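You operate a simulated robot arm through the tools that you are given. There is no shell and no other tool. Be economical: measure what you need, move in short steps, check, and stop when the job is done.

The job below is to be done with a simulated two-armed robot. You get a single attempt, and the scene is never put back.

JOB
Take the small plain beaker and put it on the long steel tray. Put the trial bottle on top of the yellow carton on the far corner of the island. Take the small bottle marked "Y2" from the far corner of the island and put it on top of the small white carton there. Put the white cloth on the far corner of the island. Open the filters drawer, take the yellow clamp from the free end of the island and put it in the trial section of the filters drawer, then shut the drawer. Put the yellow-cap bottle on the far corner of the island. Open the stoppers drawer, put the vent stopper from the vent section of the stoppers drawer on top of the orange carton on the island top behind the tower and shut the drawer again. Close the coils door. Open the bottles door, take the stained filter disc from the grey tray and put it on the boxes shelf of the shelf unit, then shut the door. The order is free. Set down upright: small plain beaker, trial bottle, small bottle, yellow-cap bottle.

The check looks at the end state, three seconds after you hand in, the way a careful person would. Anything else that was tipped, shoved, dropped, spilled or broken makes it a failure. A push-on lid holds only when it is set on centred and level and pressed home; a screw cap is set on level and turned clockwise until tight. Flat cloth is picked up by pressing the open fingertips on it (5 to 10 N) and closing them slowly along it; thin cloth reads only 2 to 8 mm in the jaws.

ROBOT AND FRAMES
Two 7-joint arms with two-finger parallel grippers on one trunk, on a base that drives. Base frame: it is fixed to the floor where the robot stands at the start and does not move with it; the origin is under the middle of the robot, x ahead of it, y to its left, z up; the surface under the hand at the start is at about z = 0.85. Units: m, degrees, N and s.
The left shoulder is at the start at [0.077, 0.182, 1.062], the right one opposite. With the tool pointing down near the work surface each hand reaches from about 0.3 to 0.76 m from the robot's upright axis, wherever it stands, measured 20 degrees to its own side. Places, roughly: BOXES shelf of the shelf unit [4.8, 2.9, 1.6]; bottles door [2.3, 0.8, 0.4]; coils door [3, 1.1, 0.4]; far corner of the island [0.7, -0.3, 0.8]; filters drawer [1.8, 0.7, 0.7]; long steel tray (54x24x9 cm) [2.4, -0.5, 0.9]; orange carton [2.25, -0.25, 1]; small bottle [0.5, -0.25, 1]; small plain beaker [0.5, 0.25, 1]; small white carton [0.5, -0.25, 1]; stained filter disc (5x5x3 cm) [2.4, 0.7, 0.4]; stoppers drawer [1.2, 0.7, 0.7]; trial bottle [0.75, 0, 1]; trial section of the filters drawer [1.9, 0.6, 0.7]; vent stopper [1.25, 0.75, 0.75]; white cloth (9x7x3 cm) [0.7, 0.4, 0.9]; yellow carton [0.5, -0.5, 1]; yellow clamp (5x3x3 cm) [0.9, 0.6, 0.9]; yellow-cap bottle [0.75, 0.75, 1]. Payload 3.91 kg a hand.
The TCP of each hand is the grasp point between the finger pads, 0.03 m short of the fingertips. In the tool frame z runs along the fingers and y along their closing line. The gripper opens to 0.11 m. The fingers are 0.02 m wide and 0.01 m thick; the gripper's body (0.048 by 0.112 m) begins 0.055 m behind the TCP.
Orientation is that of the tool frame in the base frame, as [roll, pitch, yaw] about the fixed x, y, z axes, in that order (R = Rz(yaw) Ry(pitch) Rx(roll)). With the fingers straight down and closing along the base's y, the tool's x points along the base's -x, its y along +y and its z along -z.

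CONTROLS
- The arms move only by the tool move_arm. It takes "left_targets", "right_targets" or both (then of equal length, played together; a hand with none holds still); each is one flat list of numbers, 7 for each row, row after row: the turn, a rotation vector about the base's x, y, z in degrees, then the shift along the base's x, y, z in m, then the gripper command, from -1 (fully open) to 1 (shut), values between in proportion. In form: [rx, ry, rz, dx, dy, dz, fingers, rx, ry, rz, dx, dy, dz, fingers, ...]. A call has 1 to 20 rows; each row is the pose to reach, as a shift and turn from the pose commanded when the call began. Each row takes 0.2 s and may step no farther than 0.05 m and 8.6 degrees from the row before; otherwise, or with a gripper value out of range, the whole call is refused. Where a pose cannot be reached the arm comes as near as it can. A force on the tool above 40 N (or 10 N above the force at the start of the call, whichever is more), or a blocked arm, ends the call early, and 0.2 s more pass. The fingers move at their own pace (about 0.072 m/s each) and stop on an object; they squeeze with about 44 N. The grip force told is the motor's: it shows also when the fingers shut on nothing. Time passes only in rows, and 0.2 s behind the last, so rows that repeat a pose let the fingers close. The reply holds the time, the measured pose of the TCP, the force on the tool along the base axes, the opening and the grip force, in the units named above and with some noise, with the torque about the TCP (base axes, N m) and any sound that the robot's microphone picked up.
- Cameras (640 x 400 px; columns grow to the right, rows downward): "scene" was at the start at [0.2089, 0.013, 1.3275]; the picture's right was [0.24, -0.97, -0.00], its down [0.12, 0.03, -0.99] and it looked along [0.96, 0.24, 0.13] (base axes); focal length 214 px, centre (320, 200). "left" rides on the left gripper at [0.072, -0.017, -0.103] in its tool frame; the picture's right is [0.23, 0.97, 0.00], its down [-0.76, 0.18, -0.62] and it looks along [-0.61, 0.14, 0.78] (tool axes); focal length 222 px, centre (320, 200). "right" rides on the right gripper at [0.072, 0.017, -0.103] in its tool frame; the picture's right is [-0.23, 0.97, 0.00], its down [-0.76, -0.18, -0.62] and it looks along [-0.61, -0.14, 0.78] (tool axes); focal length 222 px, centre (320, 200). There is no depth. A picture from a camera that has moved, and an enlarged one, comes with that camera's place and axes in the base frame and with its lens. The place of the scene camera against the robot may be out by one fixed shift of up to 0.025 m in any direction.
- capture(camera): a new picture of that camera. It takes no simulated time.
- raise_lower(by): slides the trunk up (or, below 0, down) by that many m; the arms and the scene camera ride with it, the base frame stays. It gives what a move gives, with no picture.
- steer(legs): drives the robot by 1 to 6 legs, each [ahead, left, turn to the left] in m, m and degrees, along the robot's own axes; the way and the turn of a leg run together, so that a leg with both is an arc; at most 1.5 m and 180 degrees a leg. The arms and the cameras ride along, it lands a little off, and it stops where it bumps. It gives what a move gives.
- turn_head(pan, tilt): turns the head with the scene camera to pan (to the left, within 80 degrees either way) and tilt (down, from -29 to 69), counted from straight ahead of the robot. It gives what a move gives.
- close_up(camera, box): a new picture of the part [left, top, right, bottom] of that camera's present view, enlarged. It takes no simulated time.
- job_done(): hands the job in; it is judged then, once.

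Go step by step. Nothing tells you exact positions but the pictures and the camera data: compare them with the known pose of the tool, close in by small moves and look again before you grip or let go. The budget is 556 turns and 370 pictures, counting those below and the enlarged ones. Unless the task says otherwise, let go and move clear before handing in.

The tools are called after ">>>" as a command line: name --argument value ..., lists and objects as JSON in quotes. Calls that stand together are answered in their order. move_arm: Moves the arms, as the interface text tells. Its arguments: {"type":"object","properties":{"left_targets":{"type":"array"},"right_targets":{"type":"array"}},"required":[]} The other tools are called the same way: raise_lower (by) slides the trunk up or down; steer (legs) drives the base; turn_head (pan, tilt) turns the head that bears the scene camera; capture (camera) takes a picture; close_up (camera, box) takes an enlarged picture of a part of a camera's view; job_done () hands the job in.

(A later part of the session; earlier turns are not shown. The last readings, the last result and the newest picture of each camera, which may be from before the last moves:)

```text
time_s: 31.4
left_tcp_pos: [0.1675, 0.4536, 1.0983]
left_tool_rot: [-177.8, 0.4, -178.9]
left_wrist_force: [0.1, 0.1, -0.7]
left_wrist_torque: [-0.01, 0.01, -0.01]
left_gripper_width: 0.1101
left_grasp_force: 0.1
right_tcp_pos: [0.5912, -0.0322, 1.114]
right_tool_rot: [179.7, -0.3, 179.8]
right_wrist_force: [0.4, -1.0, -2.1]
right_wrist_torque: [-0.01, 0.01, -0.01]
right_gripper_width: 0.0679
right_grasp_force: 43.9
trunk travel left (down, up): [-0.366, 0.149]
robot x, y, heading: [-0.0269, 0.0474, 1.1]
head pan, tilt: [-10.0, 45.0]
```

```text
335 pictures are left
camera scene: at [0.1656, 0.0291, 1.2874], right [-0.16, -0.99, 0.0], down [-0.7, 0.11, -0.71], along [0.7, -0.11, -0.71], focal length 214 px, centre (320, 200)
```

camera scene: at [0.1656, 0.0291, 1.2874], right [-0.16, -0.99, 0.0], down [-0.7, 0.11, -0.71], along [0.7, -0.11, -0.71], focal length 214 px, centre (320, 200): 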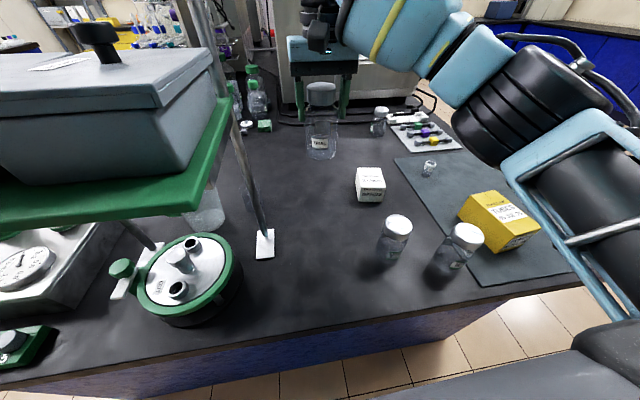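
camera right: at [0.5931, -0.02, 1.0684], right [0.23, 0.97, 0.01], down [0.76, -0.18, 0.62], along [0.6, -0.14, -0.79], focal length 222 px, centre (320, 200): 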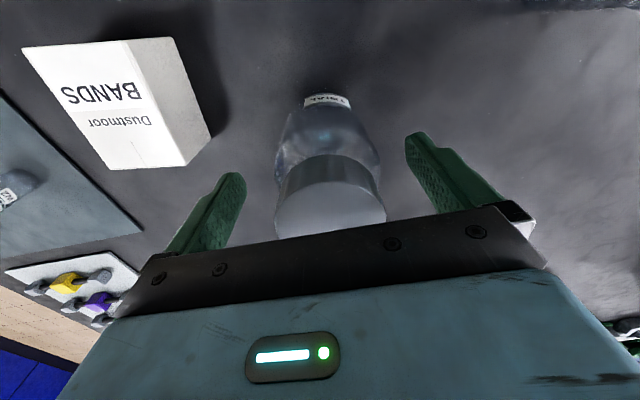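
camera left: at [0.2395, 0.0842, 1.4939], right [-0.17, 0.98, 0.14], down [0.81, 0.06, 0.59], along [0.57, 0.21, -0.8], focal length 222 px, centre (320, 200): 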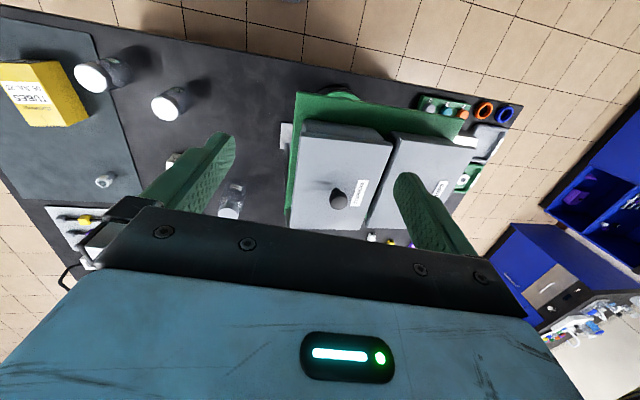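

Bottle held upright. I'll zoom on the yellow carton to measure its top.

>>> close_up --camera "scene" --box '[430, 170, 560, 260]'

>>> close_up --camera "scene" --box '[340, 150, 480, 290]'

```text
4.44 times, centred on (495, 215) of scene
camera zoom: at [0.1656, 0.0291, 1.2874], right [-0.16, -0.99, 0.0], down [-0.7, 0.11, -0.71], along [0.7, -0.11, -0.71], focal length 953 px, centre (-458, 133)
```

zoom: 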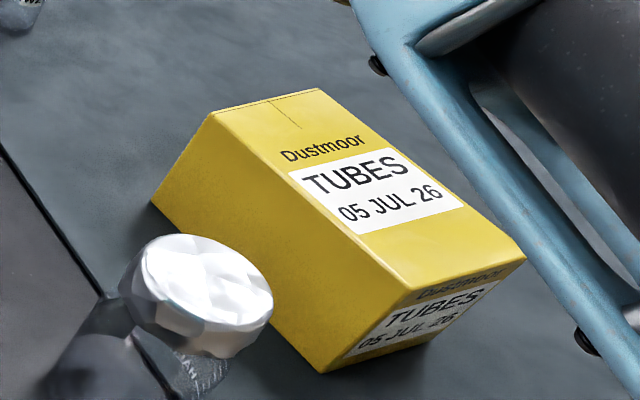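

```text
2.86 times, centred on (410, 220) of scene
camera zoom: at [0.1656, 0.0291, 1.2874], right [-0.16, -0.99, 0.0], down [-0.7, 0.11, -0.71], along [0.7, -0.11, -0.71], focal length 613 px, centre (63, 143)
```

zoom: 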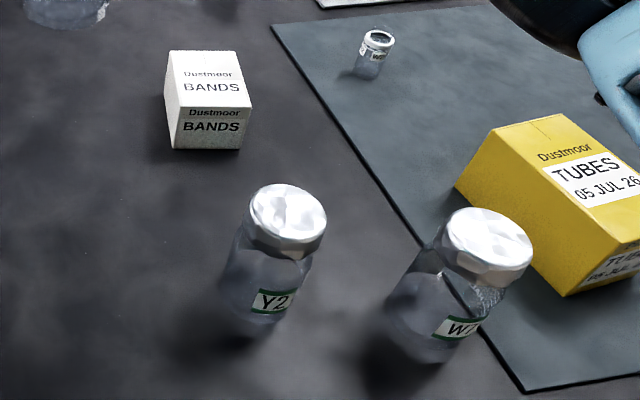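

Carton top: centre about (0.424, -0.43), z 0.924. BANDS top: centre about (0.608, -0.186), z 0.904. I'll carry the trial bottle over the yellow carton.

>>> move_arm --right_targets '[0, 0, 0, 0, 0, 0.03, 1, 0, 0, 0, -0.017, -0.04, 0.03, 1, 0, 0, 0, -0.034, -0.08, 0.03, 1, 0, 0, 0, -0.05, -0.12, 0.03, 1, 0, 0, 0, -0.067, -0.16, 0.03, 1, 0, 0, 0, -0.084, -0.2, 0.03, 1, 0, 0, 0, -0.1, -0.24, 0.03, 1, 0, 0, 0, -0.117, -0.28, 0.03, 1, 0, 0, 0, -0.134, -0.32, 0.03, 1, 0, 0, 0, -0.15, -0.36, 0.03, 1, 0, 0, 0, -0.167, -0.398, 0.03, 1, 0, 0, 0, -0.167, -0.398, 0.03, 1]'

>>> turn_head --pan -40 --tilt 45

>>> capture --camera "scene"

>>> capture --camera "right"

```text
time_s: 34.0
left_tcp_pos: [0.1686, 0.4542, 1.0957]
left_tool_rot: [-177.8, 0.5, -178.9]
left_wrist_force: [-0.2, -0.3, -0.3]
left_wrist_torque: [0.0, 0.03, -0.02]
left_gripper_width: 0.1097
left_grasp_force: 0.0
right_tcp_pos: [0.4242, -0.4299, 1.14]
right_tool_rot: [179.6, -0.3, 179.9]
right_wrist_force: [0.3, 0.3, -2.4]
right_wrist_torque: [0.01, 0.02, -0.01]
right_gripper_width: 0.0679
right_grasp_force: 44.5
trunk travel left (down, up): [-0.366, 0.149]
robot x, y, heading: [-0.0277, 0.045, 0.7]
head pan, tilt: [-10.0, 45.0]
```

```text
time_s: 34.9
left_tcp_pos: [0.1678, 0.453, 1.0977]
left_tool_rot: [-177.8, 0.4, -178.9]
left_wrist_force: [0.3, 0.4, 0.3]
left_wrist_torque: [0.01, 0.01, 0.0]
left_gripper_width: 0.1098
left_grasp_force: 0.1
right_tcp_pos: [0.4233, -0.4287, 1.1402]
right_tool_rot: [179.6, -0.2, 179.8]
right_wrist_force: [-0.2, -0.3, -1.8]
right_wrist_torque: [0.0, 0.02, 0.0]
right_gripper_width: 0.0682
right_grasp_force: 43.9
trunk travel left (down, up): [-0.366, 0.149]
robot x, y, heading: [-0.0262, 0.0482, 1.0]
head pan, tilt: [-40.0, 45.0]
```

```text
332 pictures are left
camera scene: at [0.1493, -0.0086, 1.2873], right [-0.63, -0.78, 0.0], down [-0.55, 0.44, -0.71], along [0.55, -0.44, -0.71], focal length 214 px, centre (320, 200)
```

scene: 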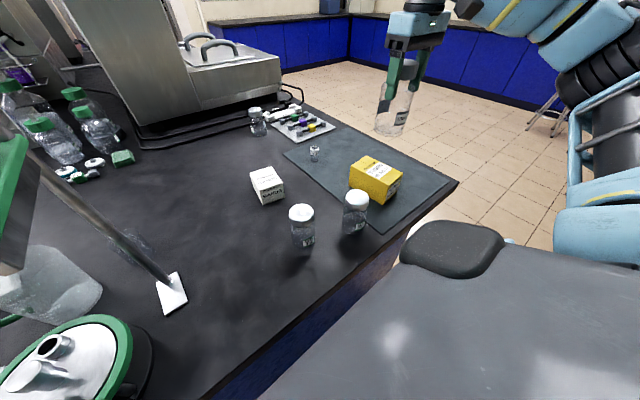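

```text
331 pictures are left
camera right: at [0.3511, -0.4134, 1.246], right [0.23, 0.97, 0.01], down [0.76, -0.18, 0.62], along [0.6, -0.14, -0.79], focal length 222 px, centre (320, 200)
```

right: 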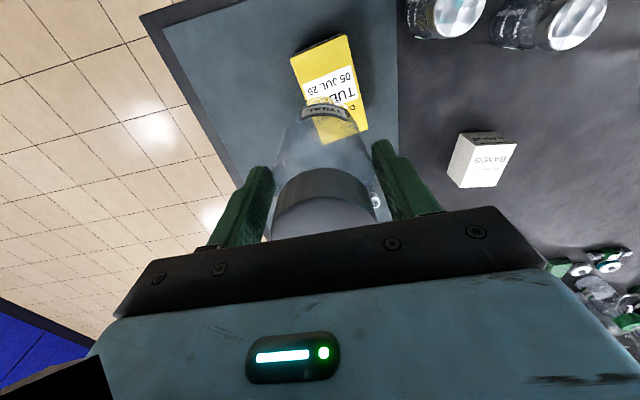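

The hand camera puts the carton's centre at about (0.428, -0.414). I'll lower to about 1.5 cm above it and check.

>>> move_arm --right_targets '[0, 0, 0, 0.003, 0.013, -0.03, 1, 0, 0, 0, 0.003, 0.013, -0.06, 1, 0, 0, 0, 0.003, 0.013, -0.085, 1, 0, 0, 0, 0.003, 0.013, -0.085, 1]'

>>> close_up --camera "scene" --box '[310, 80, 470, 240]'

>>> capture --camera "right"

```text
time_s: 35.9
left_tcp_pos: [0.1676, 0.454, 1.0985]
left_tool_rot: [-177.8, 0.4, -178.9]
left_wrist_force: [0.5, -1.7, -0.7]
left_wrist_torque: [-0.01, -0.04, 0.01]
left_gripper_width: 0.11
left_grasp_force: 0.0
right_tcp_pos: [0.4261, -0.4164, 1.0594]
right_tool_rot: [179.6, -0.1, 179.8]
right_wrist_force: [0.0, 0.6, -1.6]
right_wrist_torque: [-0.03, 0.01, 0.0]
right_gripper_width: 0.0682
right_grasp_force: 44.2
trunk travel left (down, up): [-0.366, 0.149]
robot x, y, heading: [-0.027, 0.0464, 1.2]
head pan, tilt: [-40.0, 45.0]
```

```text
2.50 times, centred on (390, 160) of scene
camera zoom: at [0.1492, -0.0086, 1.2873], right [-0.63, -0.78, 0.0], down [-0.55, 0.44, -0.71], along [0.55, -0.44, -0.71], focal length 536 px, centre (145, 300)
```

zoom: 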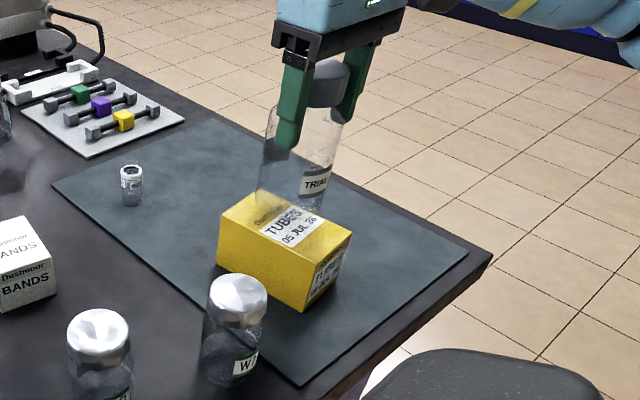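

```text
329 pictures are left
camera right: at [0.3537, -0.4011, 1.1629], right [0.23, 0.97, 0.01], down [0.76, -0.18, 0.62], along [0.6, -0.14, -0.78], focal length 222 px, centre (320, 200)
```

right: 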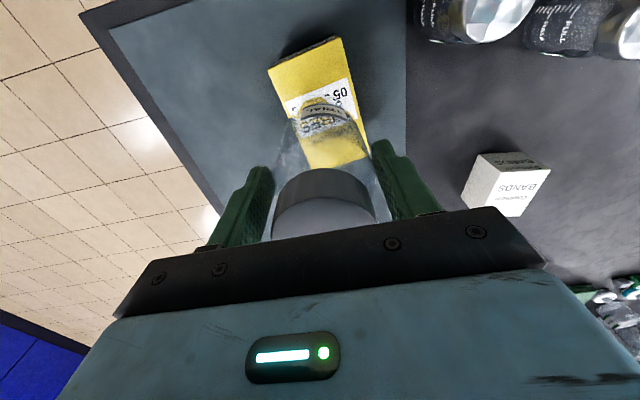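

>>> close_up --camera "scene" --box '[360, 145, 410, 205]'

>>> close_up --camera "right" --box '[250, 20, 400, 180]'

```text
6.67 times, centred on (385, 175) of scene
camera zoom: at [0.1492, -0.0086, 1.2873], right [-0.63, -0.78, 0.0], down [-0.55, 0.44, -0.71], along [0.55, -0.44, -0.71], focal length 1430 px, centre (-113, 367)
```

zoom: 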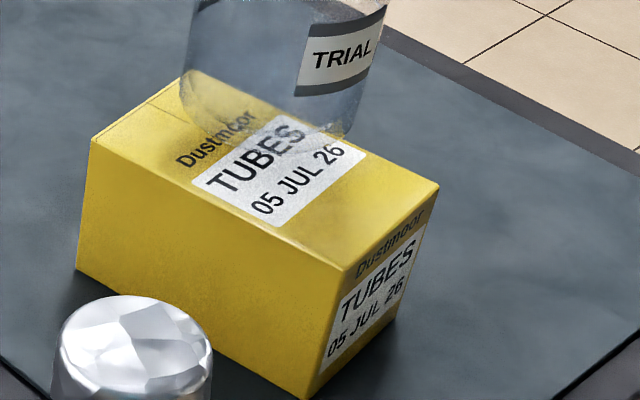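

```text
2.50 times, centred on (325, 100) of right
camera zoom: at [0.3537, -0.4011, 1.1629], right [0.23, 0.97, 0.01], down [0.76, -0.18, 0.62], along [0.6, -0.14, -0.78], focal length 555 px, centre (308, 450)
```

zoom: 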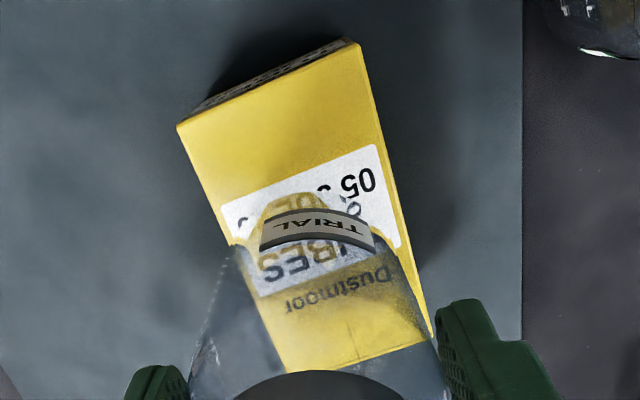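

The bottle's base sits about 1 cm further in x than the TCP. I'll shift back 9 mm, left 4 mm, and lower until it touches.

>>> move_arm --right_targets '[0, 0, 0, -0.009, 0.004, 0, 1, 0, 0, 0, -0.009, 0.004, -0.01, 1, 0, 0, 0, -0.009, 0.004, -0.015, 1, 0, 0, 0, -0.009, 0.004, -0.019, 1, 0, 0, 0, -0.009, 0.004, -0.019, 1]'

>>> close_up --camera "scene" --box '[350, 125, 430, 205]'

```text
time_s: 37.1
left_tcp_pos: [0.1675, 0.4542, 1.0984]
left_tool_rot: [-177.8, 0.4, -178.9]
left_wrist_force: [-0.6, -0.1, 0.0]
left_wrist_torque: [-0.03, -0.03, -0.01]
left_gripper_width: 0.11
left_grasp_force: 0.1
right_tcp_pos: [0.4175, -0.4116, 1.04]
right_tool_rot: [179.5, -0.3, 179.8]
right_wrist_force: [-0.5, 0.0, -1.6]
right_wrist_torque: [0.0, 0.01, -0.01]
right_gripper_width: 0.0678
right_grasp_force: 44.1
trunk travel left (down, up): [-0.366, 0.149]
robot x, y, heading: [-0.0275, 0.0519, 1.0]
head pan, tilt: [-40.0, 45.0]
```

```text
5.00 times, centred on (390, 165) of scene
camera zoom: at [0.1492, -0.0087, 1.2873], right [-0.63, -0.78, 0.0], down [-0.55, 0.44, -0.71], along [0.55, -0.44, -0.71], focal length 1072 px, centre (-30, 375)
```

zoom: 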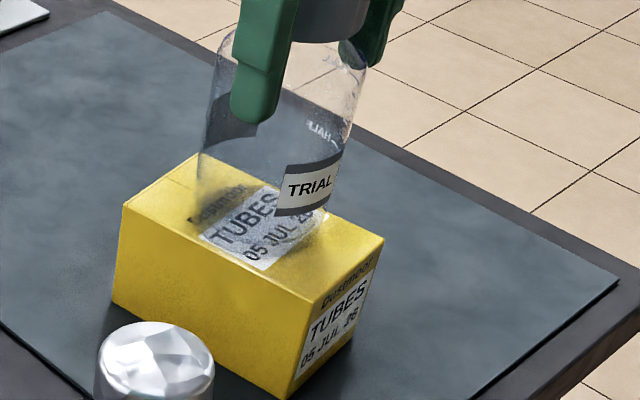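

>>> move_arm --right_targets '[0, 0, 0, 0, 0, -0.003, 1, 0, 0, 0, 0, 0, -0.005, 1, 0, 0, 0, 0, 0, -0.005, 1]'

```text
time_s: 37.9
left_tcp_pos: [0.1682, 0.4556, 1.0978]
left_tool_rot: [-177.7, 0.6, -178.8]
left_wrist_force: [-0.9, -0.3, 0.0]
left_wrist_torque: [-0.03, 0.01, 0.0]
left_gripper_width: 0.1101
left_grasp_force: 0.1
right_tcp_pos: [0.4165, -0.41, 1.0382]
right_tool_rot: [179.7, 0.3, 179.7]
right_wrist_force: [4.8, -4.5, 33.6]
right_wrist_torque: [-0.3, -0.11, -0.06]
right_gripper_width: 0.0681
right_grasp_force: 44.2
trunk travel left (down, up): [-0.366, 0.149]
robot x, y, heading: [-0.0276, 0.047, 1.1]
head pan, tilt: [-40.0, 45.0]
```

Contact at TCP z 1.038, as predicted. I'll relieve and release slowly.

>>> move_arm --right_targets '[0, 0, 0, 0, 0, 0.003, 1, 0, 0, 0, 0, 0, 0.003, 0.1, 0, 0, 0, 0, 0, 0.003, -0.3, 0, 0, 0, 0, 0, 0.003, -1, 0, 0, 0, 0, 0, 0.003, -1]'

>>> close_up --camera "scene" --box '[350, 95, 430, 205]'

>>> capture --camera "right"

```text
time_s: 39.1
left_tcp_pos: [0.1688, 0.4547, 1.0986]
left_tool_rot: [-177.8, 0.5, -179.0]
left_wrist_force: [-0.1, -0.1, -0.7]
left_wrist_torque: [-0.04, 0.05, 0.01]
left_gripper_width: 0.1098
left_grasp_force: 0.1
right_tcp_pos: [0.4173, -0.4134, 1.0373]
right_tool_rot: [179.5, -0.4, 179.8]
right_wrist_force: [-0.1, 0.3, 0.0]
right_wrist_torque: [0.0, -0.01, 0.03]
right_gripper_width: 0.11
right_grasp_force: 0.2
trunk travel left (down, up): [-0.366, 0.149]
robot x, y, heading: [-0.0245, 0.0492, 1.0]
head pan, tilt: [-40.0, 45.0]
```

```text
3.64 times, centred on (390, 150) of scene
camera zoom: at [0.1491, -0.0086, 1.2873], right [-0.63, -0.78, 0.0], down [-0.55, 0.44, -0.71], along [0.55, -0.44, -0.71], focal length 780 px, centre (66, 382)
```

zoom: 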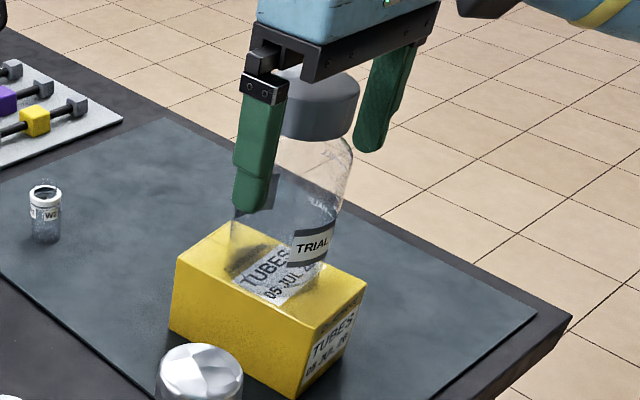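

```text
324 pictures are left
camera right: at [0.3451, -0.3964, 1.1419], right [0.23, 0.97, 0.01], down [0.76, -0.18, 0.62], along [0.6, -0.14, -0.79], focal length 222 px, centre (320, 200)
```

right: 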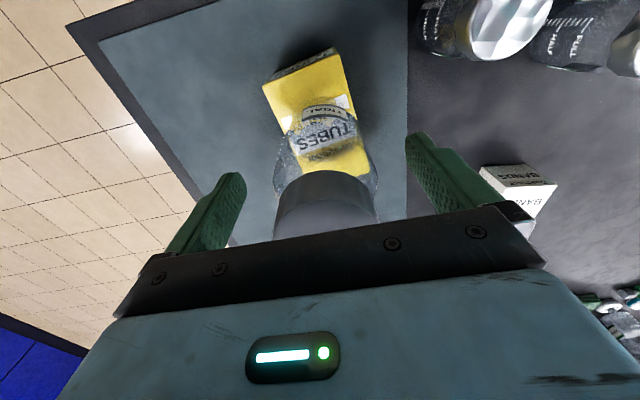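

Standing well. I'll withdraw straight up, then come around above Y2.

>>> move_arm --right_targets '[0, 0, 0, 0, 0, 0.04, -1, 0, 0, 0, 0, 0, 0.08, -1, 0, 0, 0, 0, 0, 0.11, -1, 0, 0, 0, -0.01, 0.045, 0.11, -1, 0, 0, 0, -0.02, 0.09, 0.11, -1, 0, 0, 0, -0.03, 0.13, 0.11, -1, 0, 0, 0, -0.04, 0.17, 0.11, -1, 0, 0, 0, -0.05, 0.21, 0.1, -1, 0, 0, 0, -0.06, 0.25, 0.08, -1]'

>>> capture --camera "right"

>>> capture --camera "scene"

```text
time_s: 41.1
left_tcp_pos: [0.1679, 0.4548, 1.0976]
left_tool_rot: [-177.8, 0.5, -178.8]
left_wrist_force: [0.1, 0.0, -0.3]
left_wrist_torque: [0.02, 0.02, 0.01]
left_gripper_width: 0.1101
left_grasp_force: 0.1
right_tcp_pos: [0.3581, -0.1621, 1.1204]
right_tool_rot: [179.6, -0.2, 179.7]
right_wrist_force: [-0.9, 0.6, 0.1]
right_wrist_torque: [0.01, 0.03, -0.02]
right_gripper_width: 0.1102
right_grasp_force: 0.0
trunk travel left (down, up): [-0.366, 0.149]
robot x, y, heading: [-0.0273, 0.0468, 1.3]
head pan, tilt: [-40.0, 45.0]
```

```text
323 pictures are left
camera right: at [0.285, -0.1452, 1.2246], right [0.23, 0.97, 0.01], down [0.76, -0.18, 0.62], along [0.6, -0.14, -0.79], focal length 222 px, centre (320, 200)
```

right: 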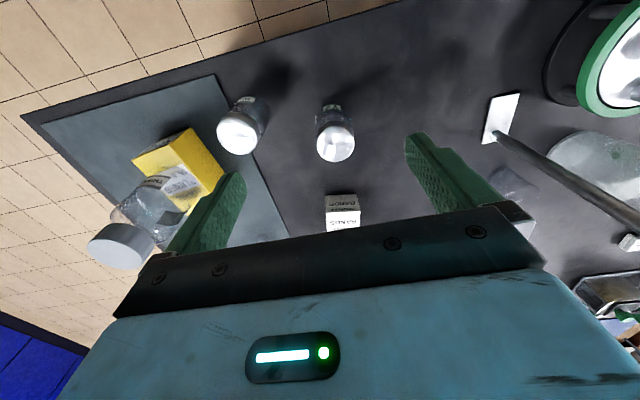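

```text
322 pictures are left
camera scene: at [0.1496, -0.0078, 1.2872], right [-0.63, -0.78, 0.0], down [-0.55, 0.44, -0.71], along [0.55, -0.45, -0.71], focal length 214 px, centre (320, 200)
```

scene: 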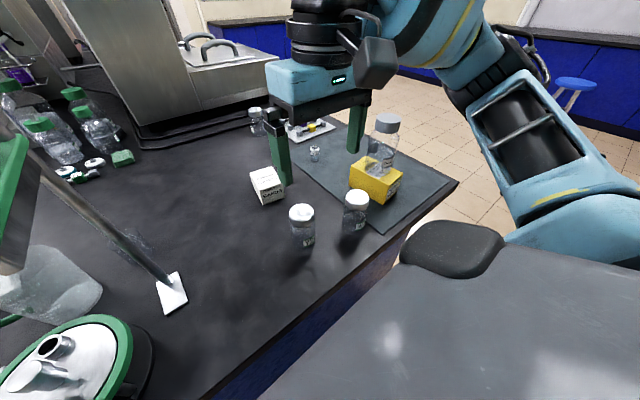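

Y2's cap is at about (0.400, -0.151), top z 0.96. I'll descend on it.

>>> move_arm --right_targets '[0, 0, 0, 0.02, 0.005, -0.03, -1, 0, 0, 0, 0.042, 0.011, -0.06, -1, 0, 0, 0, 0.042, 0.011, -0.1, -1, 0, 0, 0, 0.042, 0.011, -0.13, -1, 0, 0, 0, 0.042, 0.011, -0.13, -1]'

>>> capture --camera "right"

```text
time_s: 42.3
left_tcp_pos: [0.168, 0.4551, 1.0984]
left_tool_rot: [-177.8, 0.5, -178.9]
left_wrist_force: [0.6, 0.5, 0.3]
left_wrist_torque: [0.01, 0.0, 0.02]
left_gripper_width: 0.1102
left_grasp_force: 0.1
right_tcp_pos: [0.3993, -0.1518, 0.9883]
right_tool_rot: [179.7, -0.1, 179.9]
right_wrist_force: [0.6, 0.9, 0.0]
right_wrist_torque: [-0.01, -0.04, 0.02]
right_gripper_width: 0.1097
right_grasp_force: 0.0
trunk travel left (down, up): [-0.366, 0.149]
robot x, y, heading: [-0.027, 0.0499, 0.8]
head pan, tilt: [-40.0, 45.0]
```

```text
321 pictures are left
camera right: at [0.3269, -0.1356, 1.0935], right [0.23, 0.97, 0.01], down [0.76, -0.18, 0.62], along [0.6, -0.14, -0.78], focal length 222 px, centre (320, 200)
```

right: 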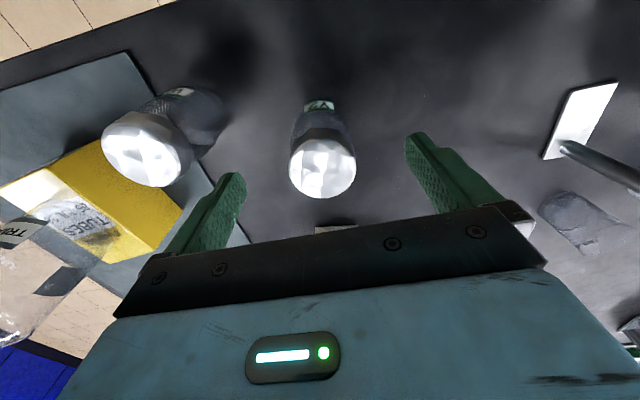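

>>> move_arm --right_targets '[0, 0, 0, 0.001, 0.001, -0.03, -1, 0, 0, 0, 0.001, 0.001, -0.053, -1, 0, 0, 0, 0.001, 0.001, -0.053, -0.3, 0, 0, 0, 0.001, 0.001, -0.053, 0.1, 0, 0, 0, 0.001, 0.001, -0.053, 1, 0, 0, 0, 0.001, 0.001, -0.053, 1, 0, 0, 0, 0.001, 0.001, -0.053, 1]'

>>> capture --camera "right"

```text
time_s: 43.9
left_tcp_pos: [0.1682, 0.4543, 1.0979]
left_tool_rot: [-177.8, 0.4, -178.9]
left_wrist_force: [0.2, -0.2, -0.2]
left_wrist_torque: [0.01, -0.01, -0.01]
left_gripper_width: 0.1101
left_grasp_force: 0.0
right_tcp_pos: [0.3997, -0.1502, 0.9335]
right_tool_rot: [179.6, -0.2, 179.8]
right_wrist_force: [-0.8, 0.5, -0.4]
right_wrist_torque: [0.02, -0.01, 0.03]
right_gripper_width: 0.0542
right_grasp_force: 43.7
trunk travel left (down, up): [-0.366, 0.149]
robot x, y, heading: [-0.0271, 0.0488, 1.2]
head pan, tilt: [-40.0, 45.0]
```

```text
320 pictures are left
camera right: at [0.3288, -0.1343, 1.0393], right [0.23, 0.97, 0.01], down [0.76, -0.18, 0.62], along [0.6, -0.14, -0.79], focal length 222 px, centre (320, 200)
```

right: 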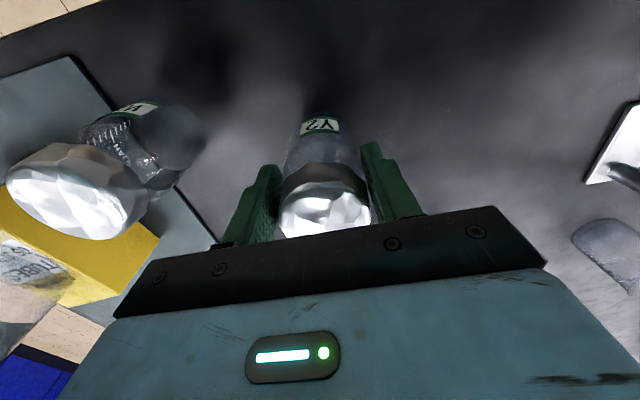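

Y2 gripped. Lift and carry toward the BANDS carton.

>>> move_arm --right_targets '[0, 0, 0, 0, 0, 0.04, 1, 0, 0, 0, 0, 0, 0.08, 1, 0, 0, 0, 0, 0, 0.12, 1, 0, 0, 0, 0.04, -0.005, 0.12, 1, 0, 0, 0, 0.08, -0.01, 0.12, 1, 0, 0, 0, 0.12, -0.015, 0.12, 1, 0, 0, 0, 0.15, -0.02, 0.12, 1, 0, 0, 0, 0.15, -0.02, 0.12, 1]'

>>> capture --camera "right"

>>> turn_head --pan -20 --tilt 45

>>> capture --camera "scene"

```text
time_s: 45.7
left_tcp_pos: [0.1692, 0.4541, 1.098]
left_tool_rot: [-177.8, 0.5, -178.8]
left_wrist_force: [-0.3, 0.1, 0.0]
left_wrist_torque: [0.02, 0.02, -0.01]
left_gripper_width: 0.1101
left_grasp_force: 0.1
right_tcp_pos: [0.5506, -0.1696, 1.055]
right_tool_rot: [179.5, -0.1, 179.9]
right_wrist_force: [-0.1, -0.5, -0.8]
right_wrist_torque: [0.01, 0.03, 0.04]
right_gripper_width: 0.054
right_grasp_force: 44.2
trunk travel left (down, up): [-0.366, 0.149]
robot x, y, heading: [-0.0277, 0.046, 0.9]
head pan, tilt: [-40.0, 45.0]
```

```text
319 pictures are left
camera right: at [0.4786, -0.1542, 1.1604], right [0.23, 0.97, 0.01], down [0.76, -0.18, 0.62], along [0.6, -0.14, -0.79], focal length 222 px, centre (320, 200)
```

right: 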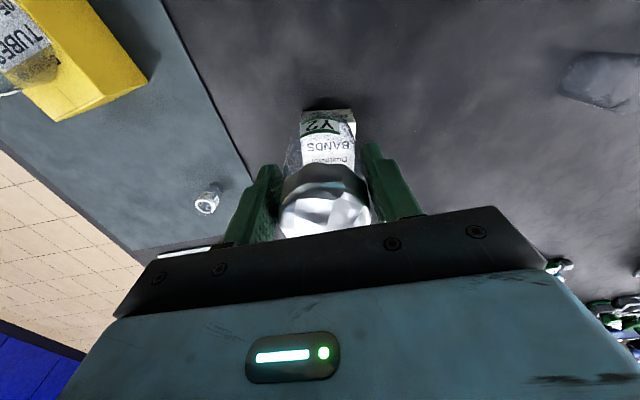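

```text
time_s: 46.5
left_tcp_pos: [0.1692, 0.4555, 1.098]
left_tool_rot: [-177.8, 0.5, -178.9]
left_wrist_force: [-0.1, -0.1, 0.1]
left_wrist_torque: [-0.03, 0.02, 0.04]
left_gripper_width: 0.11
left_grasp_force: 0.1
right_tcp_pos: [0.5513, -0.1699, 1.0555]
right_tool_rot: [179.6, -0.1, 179.9]
right_wrist_force: [0.5, 0.3, -0.4]
right_wrist_torque: [-0.02, 0.0, 0.0]
right_gripper_width: 0.0542
right_grasp_force: 43.9
trunk travel left (down, up): [-0.366, 0.149]
robot x, y, heading: [-0.0258, 0.0494, 1.0]
head pan, tilt: [-20.0, 45.0]
```

```text
318 pictures are left
camera scene: at [0.1628, 0.016, 1.2873], right [-0.33, -0.95, 0.0], down [-0.67, 0.23, -0.71], along [0.67, -0.23, -0.71], focal length 214 px, centre (320, 200)
```

scene: 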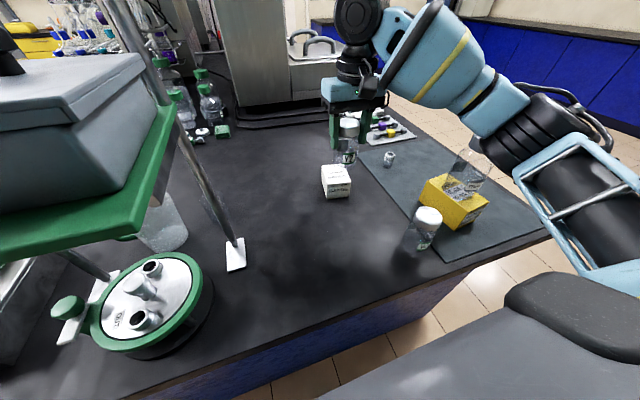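

>>> close_up --camera "right" --box '[270, 85, 380, 195]'

>>> close_up --camera "scene" --box '[300, 110, 380, 210]'

```text
3.64 times, centred on (325, 140) of right
camera zoom: at [0.4785, -0.1541, 1.1603], right [0.23, 0.97, 0.01], down [0.76, -0.18, 0.62], along [0.6, -0.14, -0.79], focal length 808 px, centre (302, 418)
```

zoom: 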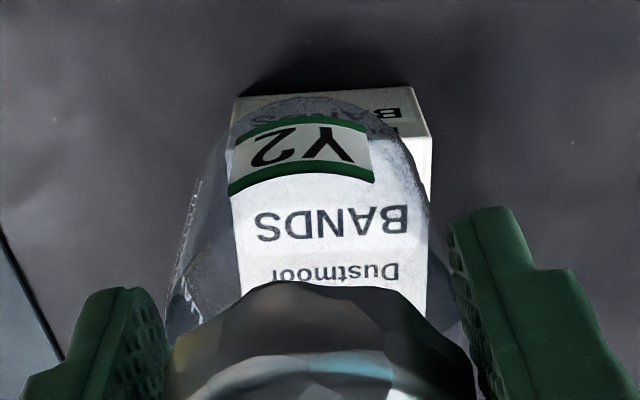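

```text
4.00 times, centred on (340, 160) of scene
camera zoom: at [0.1628, 0.016, 1.2873], right [-0.33, -0.95, 0.0], down [-0.67, 0.23, -0.71], along [0.67, -0.23, -0.71], focal length 858 px, centre (240, 360)
```

zoom: 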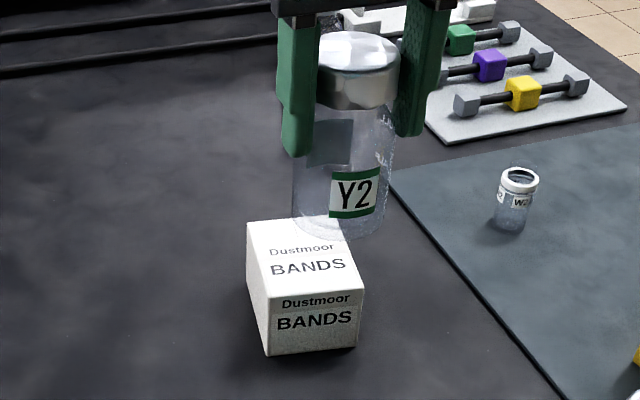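

BANDS centre is about (0.612, -0.173). I'll move over it and lower to just above its top.

>>> move_arm --right_targets '[0, 0, 0, 0.03, -0.002, 0, 1, 0, 0, 0, 0.058, -0.004, -0.01, 1, 0, 0, 0, 0.058, -0.004, -0.04, 1, 0, 0, 0, 0.058, -0.004, -0.055, 1, 0, 0, 0, 0.058, -0.004, -0.055, 1]'

>>> close_up --camera "scene" --box '[300, 110, 380, 210]'

>>> close_up --camera "right" --box '[270, 85, 380, 195]'

```text
time_s: 47.8
left_tcp_pos: [0.1687, 0.4541, 1.0974]
left_tool_rot: [-177.8, 0.6, -178.9]
left_wrist_force: [0.1, 0.8, -0.2]
left_wrist_torque: [0.01, -0.04, 0.0]
left_gripper_width: 0.1101
left_grasp_force: 0.1
right_tcp_pos: [0.6102, -0.1756, 0.9995]
right_tool_rot: [179.6, -0.2, 179.9]
right_wrist_force: [0.0, -0.1, -1.9]
right_wrist_torque: [-0.05, -0.03, -0.03]
right_gripper_width: 0.0541
right_grasp_force: 44.0
trunk travel left (down, up): [-0.366, 0.149]
robot x, y, heading: [-0.0276, 0.0506, 1.1]
head pan, tilt: [-20.0, 45.0]
```

```text
4.00 times, centred on (340, 160) of scene
camera zoom: at [0.1628, 0.016, 1.2873], right [-0.32, -0.95, 0.0], down [-0.67, 0.23, -0.71], along [0.67, -0.23, -0.71], focal length 858 px, centre (240, 360)
```

zoom: 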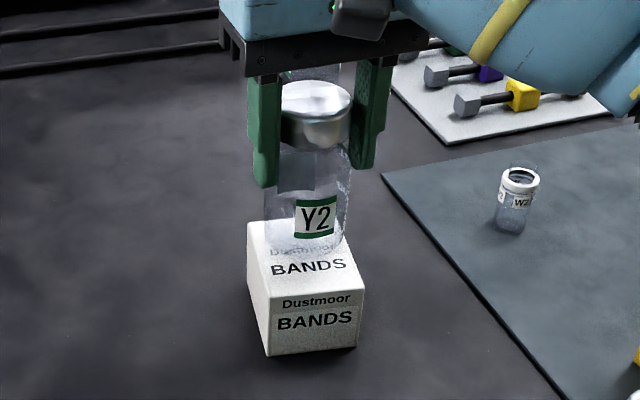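

```text
3.64 times, centred on (325, 140) of right
camera zoom: at [0.5372, -0.1591, 1.1032], right [0.23, 0.97, 0.01], down [0.76, -0.18, 0.62], along [0.6, -0.14, -0.79], focal length 808 px, centre (302, 418)
```

zoom: 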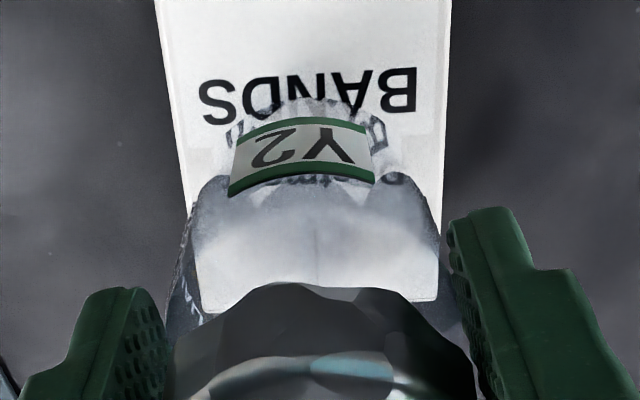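

>>> move_arm --right_targets '[0, 0, 0, -0.008, 0.002, 0, 1, 0, 0, 0, -0.008, 0.002, -0.006, 1, 0, 0, 0, -0.008, 0.002, -0.01, 1, 0, 0, 0, -0.008, 0.002, -0.014, 1, 0, 0, 0, -0.008, 0.002, -0.014, 1]'

```text
time_s: 49.0
left_tcp_pos: [0.1669, 0.4545, 1.0972]
left_tool_rot: [-177.8, 0.6, -178.9]
left_wrist_force: [0.2, -0.4, -1.1]
left_wrist_torque: [0.0, 0.02, -0.01]
left_gripper_width: 0.11
left_grasp_force: 0.1
right_tcp_pos: [0.5988, -0.1714, 0.9903]
right_tool_rot: [179.5, 0.3, 179.8]
right_wrist_force: [5.3, -4.7, 29.1]
right_wrist_torque: [-0.39, -0.27, 0.0]
right_gripper_width: 0.0541
right_grasp_force: 44.1
trunk travel left (down, up): [-0.366, 0.149]
robot x, y, heading: [-0.0316, 0.0485, 1.2]
head pan, tilt: [-20.0, 45.0]
```

Contact. Back off slightly and release.

>>> move_arm --right_targets '[0, 0, 0, 0.002, 0, 0.003, 1, 0, 0, 0, 0.002, 0, 0.003, 0.1, 0, 0, 0, 0.002, 0, 0.003, -0.3, 0, 0, 0, 0.002, 0, 0.003, -1, 0, 0, 0, 0.002, 0, 0.003, -1]'

>>> close_up --camera "scene" --box '[300, 110, 380, 210]'

```text
time_s: 50.1
left_tcp_pos: [0.168, 0.4534, 1.0981]
left_tool_rot: [-177.8, 0.5, -178.9]
left_wrist_force: [-0.6, -0.8, -0.3]
left_wrist_torque: [-0.06, 0.01, 0.01]
left_gripper_width: 0.11
left_grasp_force: 0.1
right_tcp_pos: [0.6022, -0.1712, 0.9881]
right_tool_rot: [179.6, -0.3, 179.8]
right_wrist_force: [-0.1, -0.2, -0.2]
right_wrist_torque: [0.0, -0.01, -0.01]
right_gripper_width: 0.1099
right_grasp_force: 0.1
trunk travel left (down, up): [-0.366, 0.149]
robot x, y, heading: [-0.0234, 0.0499, 0.9]
head pan, tilt: [-20.0, 45.0]
```

```text
4.00 times, centred on (340, 160) of scene
camera zoom: at [0.1629, 0.0161, 1.2873], right [-0.32, -0.95, 0.0], down [-0.67, 0.23, -0.71], along [0.67, -0.23, -0.71], focal length 858 px, centre (240, 360)
```

zoom: 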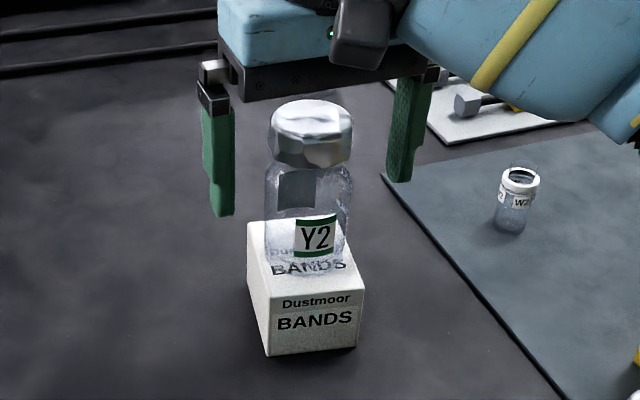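

Y2 stands on its carton. I'll raise the hand straight up and retract it before repositioning for the beaker.

>>> move_arm --right_targets '[0, 0, 0, 0, 0, 0.04, -1, 0, 0, 0, 0, 0, 0.08, -1, 0, 0, 0, 0, 0, 0.12, -1, 0, 0, 0, -0.04, -0.0, 0.13, -1, 0, 0, 0, -0.08, 0, 0.13, -1, 0, 0, 0, -0.12, 0, 0.13, -1, 0, 0, 0, -0.16, 0, 0.13, -1]'

>>> capture --camera "scene"

```text
time_s: 51.8
left_tcp_pos: [0.1684, 0.4536, 1.0975]
left_tool_rot: [-177.8, 0.5, -178.9]
left_wrist_force: [0.2, 0.1, 0.2]
left_wrist_torque: [0.01, 0.03, 0.01]
left_gripper_width: 0.1102
left_grasp_force: 0.1
right_tcp_pos: [0.4399, -0.173, 1.119]
right_tool_rot: [179.6, -0.3, 179.7]
right_wrist_force: [-0.7, -0.2, 0.0]
right_wrist_torque: [0.01, -0.04, 0.02]
right_gripper_width: 0.1099
right_grasp_force: 0.0
trunk travel left (down, up): [-0.366, 0.149]
robot x, y, heading: [-0.0266, 0.0505, 1.1]
head pan, tilt: [-20.0, 45.0]
```

```text
312 pictures are left
camera scene: at [0.1621, 0.0159, 1.2874], right [-0.32, -0.95, 0.0], down [-0.67, 0.23, -0.71], along [0.67, -0.23, -0.71], focal length 214 px, centre (320, 200)
```

scene: 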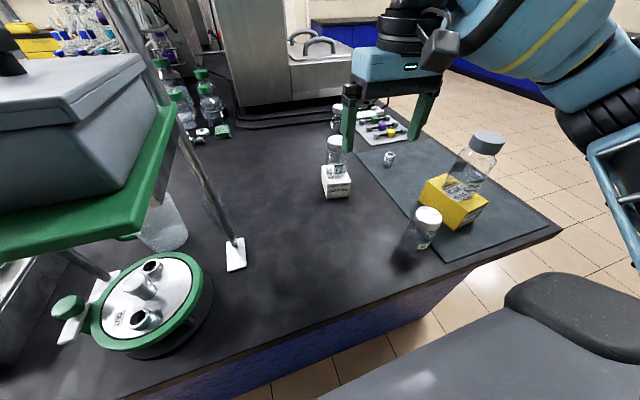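

>>> steer --legs '[[-0.4, 0, 0], [0, -0.27, 0], [0, 0, 44]]'

>>> raise_lower --by 0.1

>>> turn_head --pan -5 --tilt 40

>>> capture --camera "scene"

```text
time_s: 58.9
left_tcp_pos: [-0.5141, 0.2081, 1.0925]
left_tool_rot: [-177.3, -1.2, -139.8]
left_wrist_force: [0.4, -0.7, 0.6]
left_wrist_torque: [0.01, -0.03, 0.0]
left_gripper_width: 0.1101
left_grasp_force: 0.1
right_tcp_pos: [0.0994, -0.0712, 1.1109]
right_tool_rot: [179.1, -0.7, -138.0]
right_wrist_force: [-0.7, -0.4, -0.1]
right_wrist_torque: [0.02, -0.03, -0.01]
right_gripper_width: 0.1099
right_grasp_force: 0.1
trunk travel left (down, up): [-0.366, 0.149]
robot x, y, heading: [-0.4112, -0.2248, 43.1]
head pan, tilt: [-20.0, 45.0]
stopped in leg 3: the robot was blocked; the commanded pose is now the measured one
```

```text
time_s: 60.3
left_tcp_pos: [-0.5121, 0.201, 1.1972]
left_tool_rot: [-178.0, -1.1, -138.9]
left_wrist_force: [0.2, 0.2, -0.1]
left_wrist_torque: [0.0, -0.01, 0.04]
left_gripper_width: 0.1101
left_grasp_force: 0.0
right_tcp_pos: [0.106, -0.0739, 1.2074]
right_tool_rot: [178.8, -0.9, -137.6]
right_wrist_force: [0.1, -0.7, 0.1]
right_wrist_torque: [0.03, -0.01, 0.01]
right_gripper_width: 0.11
right_grasp_force: 0.2
trunk travel left (down, up): [-0.466, 0.049]
robot x, y, heading: [-0.4122, -0.2247, 43.7]
head pan, tilt: [-20.0, 45.0]
```

```text
time_s: 61.0
left_tcp_pos: [-0.5129, 0.2019, 1.1988]
left_tool_rot: [-178.0, -0.9, -138.8]
left_wrist_force: [-0.6, -0.5, 0.2]
left_wrist_torque: [0.02, -0.01, -0.03]
left_gripper_width: 0.1098
left_grasp_force: 0.1
right_tcp_pos: [0.1065, -0.0744, 1.2085]
right_tool_rot: [178.6, -0.9, -137.5]
right_wrist_force: [-0.7, 1.0, -0.3]
right_wrist_torque: [0.02, -0.01, 0.01]
right_gripper_width: 0.1098
right_grasp_force: 0.0
trunk travel left (down, up): [-0.466, 0.049]
robot x, y, heading: [-0.4121, -0.2237, 43.6]
head pan, tilt: [-5.0, 40.0]
```

```text
311 pictures are left
camera scene: at [-0.2816, -0.1367, 1.4105], right [0.62, -0.78, -0.02], down [-0.52, -0.4, -0.76], along [0.59, 0.48, -0.65], focal length 214 px, centre (320, 200)
```

scene: 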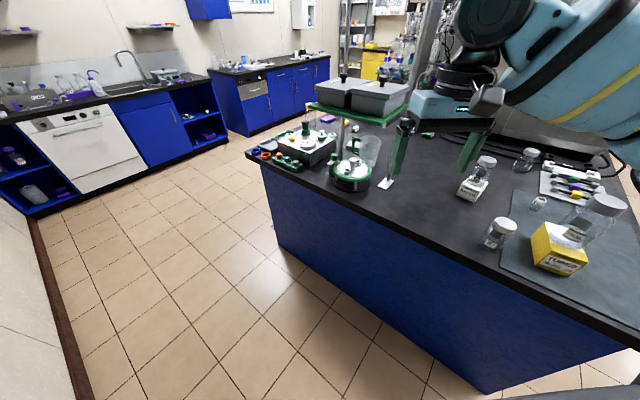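

A wall is close behind, but clear now. I'll drive in toward the island with the arm passing right of the rack.

>>> steer --legs '[[0.165, -0.14, 0], [0.16, -0.14, 0]]'

>>> capture --camera "scene"

>>> capture --camera "right"

```text
time_s: 61.7
left_tcp_pos: [-0.5119, 0.1988, 1.1963]
left_tool_rot: [-177.8, -1.1, -139.3]
left_wrist_force: [-0.4, -0.7, 0.5]
left_wrist_torque: [0.01, 0.0, 0.0]
left_gripper_width: 0.1101
left_grasp_force: 0.0
right_tcp_pos: [0.1043, -0.0798, 1.2115]
right_tool_rot: [178.8, -0.6, -137.9]
right_wrist_force: [-0.2, -0.6, 0.3]
right_wrist_torque: [0.0, 0.0, -0.03]
right_gripper_width: 0.1101
right_grasp_force: 0.0
trunk travel left (down, up): [-0.466, 0.049]
robot x, y, heading: [-0.4083, -0.2253, 43.4]
head pan, tilt: [-5.0, 40.0]
stopped in leg 1: the robot was blocked; the commanded pose is now the measured one
```

```text
310 pictures are left
camera scene: at [-0.2843, -0.1404, 1.4114], right [0.62, -0.78, -0.01], down [-0.52, -0.39, -0.76], along [0.59, 0.48, -0.65], focal length 214 px, centre (320, 200)
```

scene: 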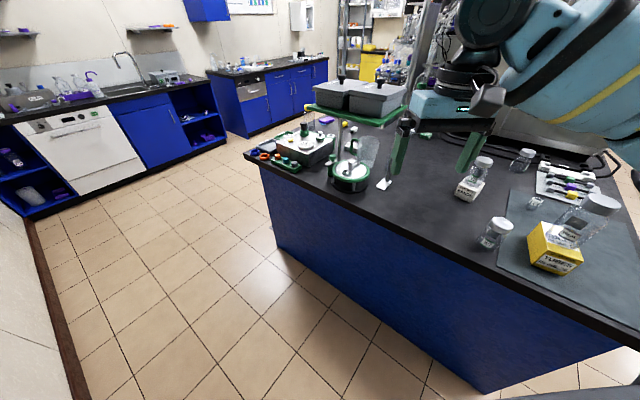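

```text
309 pictures are left
camera right: at [0.0414, -0.1175, 1.3167], right [-0.48, 0.87, 0.02], down [0.7, 0.37, 0.61], along [0.53, 0.31, -0.79], focal length 222 px, centre (320, 200)
```

right: 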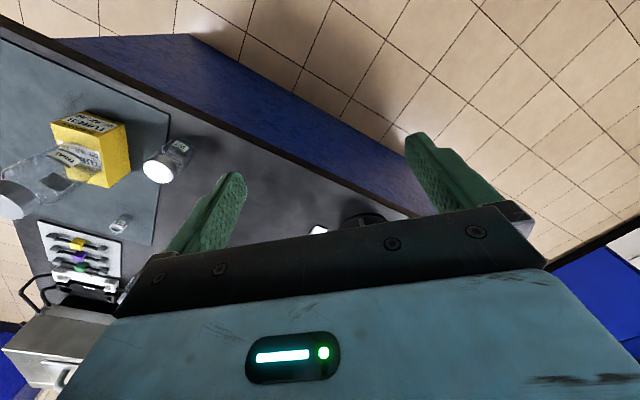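

Blocked by something out of view. I'll look around the robot.

>>> turn_head --pan -80 --tilt 45

>>> capture --camera "scene"

>>> turn_head --pan 80 --tilt 45

>>> capture --camera "scene"

```text
time_s: 63.2
left_tcp_pos: [-0.5119, 0.2007, 1.1958]
left_tool_rot: [-178.0, -1.2, -139.1]
left_wrist_force: [-0.1, 0.3, 0.0]
left_wrist_torque: [0.01, -0.02, -0.01]
left_gripper_width: 0.1101
left_grasp_force: 0.1
right_tcp_pos: [0.1057, -0.0761, 1.2086]
right_tool_rot: [178.7, -0.8, -137.7]
right_wrist_force: [-0.7, -0.9, -0.2]
right_wrist_torque: [0.02, 0.02, 0.02]
right_gripper_width: 0.11
right_grasp_force: 0.1
trunk travel left (down, up): [-0.466, 0.049]
robot x, y, heading: [-0.4112, -0.2244, 43.6]
head pan, tilt: [-80.0, 45.0]
```

```text
308 pictures are left
camera scene: at [-0.2843, -0.2394, 1.4029], right [-0.59, -0.8, 0.01], down [-0.58, 0.42, -0.7], along [0.56, -0.42, -0.72], focal length 214 px, centre (320, 200)
```

scene: 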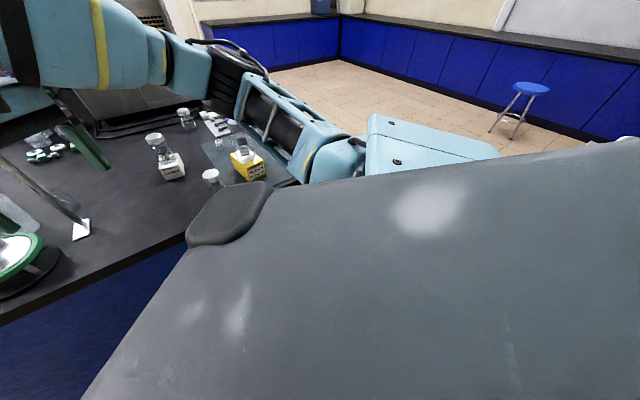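

```text
time_s: 65.6
left_tcp_pos: [-0.5106, 0.2002, 1.1958]
left_tool_rot: [-177.8, -1.0, -139.0]
left_wrist_force: [0.0, 0.4, 0.3]
left_wrist_torque: [-0.02, 0.02, -0.05]
left_gripper_width: 0.1099
left_grasp_force: 0.0
right_tcp_pos: [0.1047, -0.0767, 1.2091]
right_tool_rot: [178.7, -0.8, -137.7]
right_wrist_force: [1.0, 0.5, 0.5]
right_wrist_torque: [-0.02, -0.01, -0.03]
right_gripper_width: 0.1099
right_grasp_force: 0.1
trunk travel left (down, up): [-0.466, 0.049]
robot x, y, heading: [-0.4084, -0.225, 43.4]
head pan, tilt: [80.0, 45.0]
```

```text
307 pictures are left
camera scene: at [-0.3945, -0.1226, 1.4054], right [0.83, 0.55, -0.01], down [0.38, -0.59, -0.72], along [-0.4, 0.59, -0.7], focal length 214 px, centre (320, 200)
```

scene: 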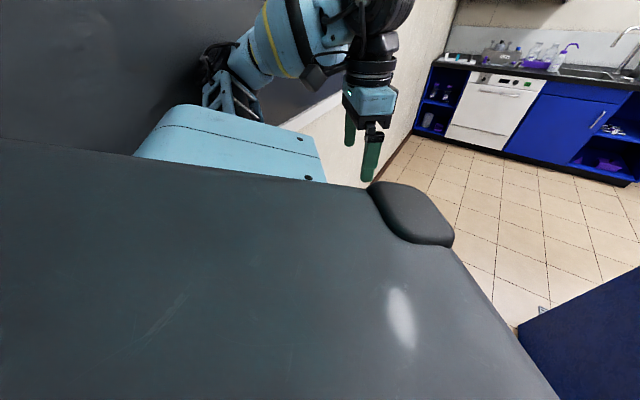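

The left elbow is against the board on the wall behind. I'll turn back right a bit to free it, then go forward.

>>> steer --legs '[[0, 0, -15]]'

```text
time_s: 66.9
left_tcp_pos: [-0.4163, 0.2231, 1.1926]
left_tool_rot: [-177.0, -0.5, -153.9]
left_wrist_force: [0.3, 0.3, -1.3]
left_wrist_torque: [0.02, -0.01, 0.04]
left_gripper_width: 0.11
left_grasp_force: 0.1
right_tcp_pos: [0.1087, -0.2024, 1.2179]
right_tool_rot: [179.6, -0.4, -152.5]
right_wrist_force: [0.5, -0.3, 0.1]
right_wrist_torque: [0.01, 0.02, -0.01]
right_gripper_width: 0.1097
right_grasp_force: 0.1
trunk travel left (down, up): [-0.466, 0.049]
robot x, y, heading: [-0.408, -0.2231, 28.6]
head pan, tilt: [80.0, 45.0]
```

>>> steer --legs '[[0.22, -0.12, 0], [0, 0, 15], [0.12, -0.09, 0]]'

>>> turn_head --pan -5 --tilt 45

>>> capture --camera "scene"

>>> capture --camera "right"

```text
time_s: 70.7
left_tcp_pos: [-0.1314, 0.2246, 1.1922]
left_tool_rot: [-177.1, -0.5, -138.9]
left_wrist_force: [0.6, 0.8, -0.6]
left_wrist_torque: [-0.01, 0.02, -0.01]
left_gripper_width: 0.11
left_grasp_force: 0.0
right_tcp_pos: [0.484, -0.0524, 1.2175]
right_tool_rot: [179.7, -0.2, -137.5]
right_wrist_force: [0.4, -0.8, -0.5]
right_wrist_torque: [0.02, 0.03, -0.01]
right_gripper_width: 0.11
right_grasp_force: 0.1
trunk travel left (down, up): [-0.466, 0.049]
robot x, y, heading: [-0.0084, -0.2068, 43.4]
head pan, tilt: [80.0, 45.0]
```

```text
time_s: 72.3
left_tcp_pos: [-0.1328, 0.2244, 1.1919]
left_tool_rot: [-177.1, -0.5, -138.9]
left_wrist_force: [0.4, -0.2, -0.2]
left_wrist_torque: [0.03, 0.0, 0.0]
left_gripper_width: 0.1101
left_grasp_force: 0.2
right_tcp_pos: [0.4843, -0.0515, 1.2169]
right_tool_rot: [179.5, -0.2, -137.3]
right_wrist_force: [0.4, 0.6, -0.5]
right_wrist_torque: [0.0, -0.01, 0.0]
right_gripper_width: 0.1098
right_grasp_force: 0.2
trunk travel left (down, up): [-0.466, 0.049]
robot x, y, heading: [-0.0102, -0.2085, 43.3]
head pan, tilt: [-5.0, 45.0]
```

```text
306 pictures are left
camera scene: at [0.0902, -0.1151, 1.4052], right [0.62, -0.78, 0.0], down [-0.55, -0.44, -0.71], along [0.55, 0.44, -0.71], focal length 214 px, centre (320, 200)
```

scene: 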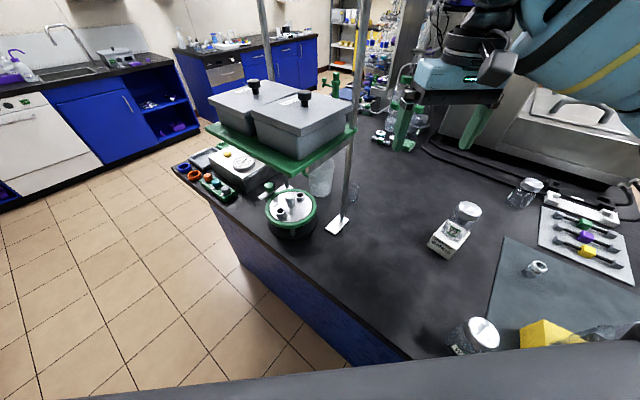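

```text
305 pictures are left
camera right: at [0.4198, -0.0886, 1.3223], right [-0.49, 0.87, 0.01], down [0.69, 0.38, 0.62], along [0.54, 0.31, -0.79], focal length 222 px, centre (320, 200)
```

right: 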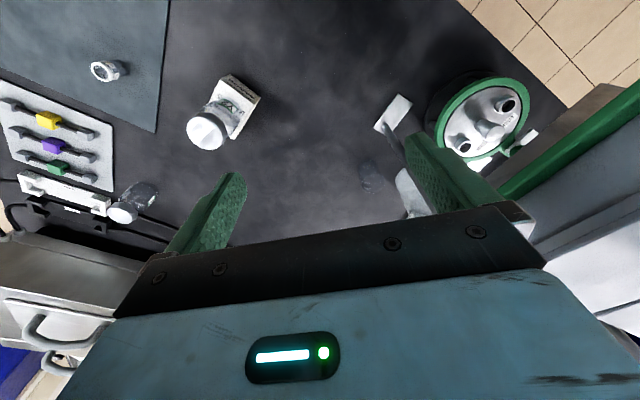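

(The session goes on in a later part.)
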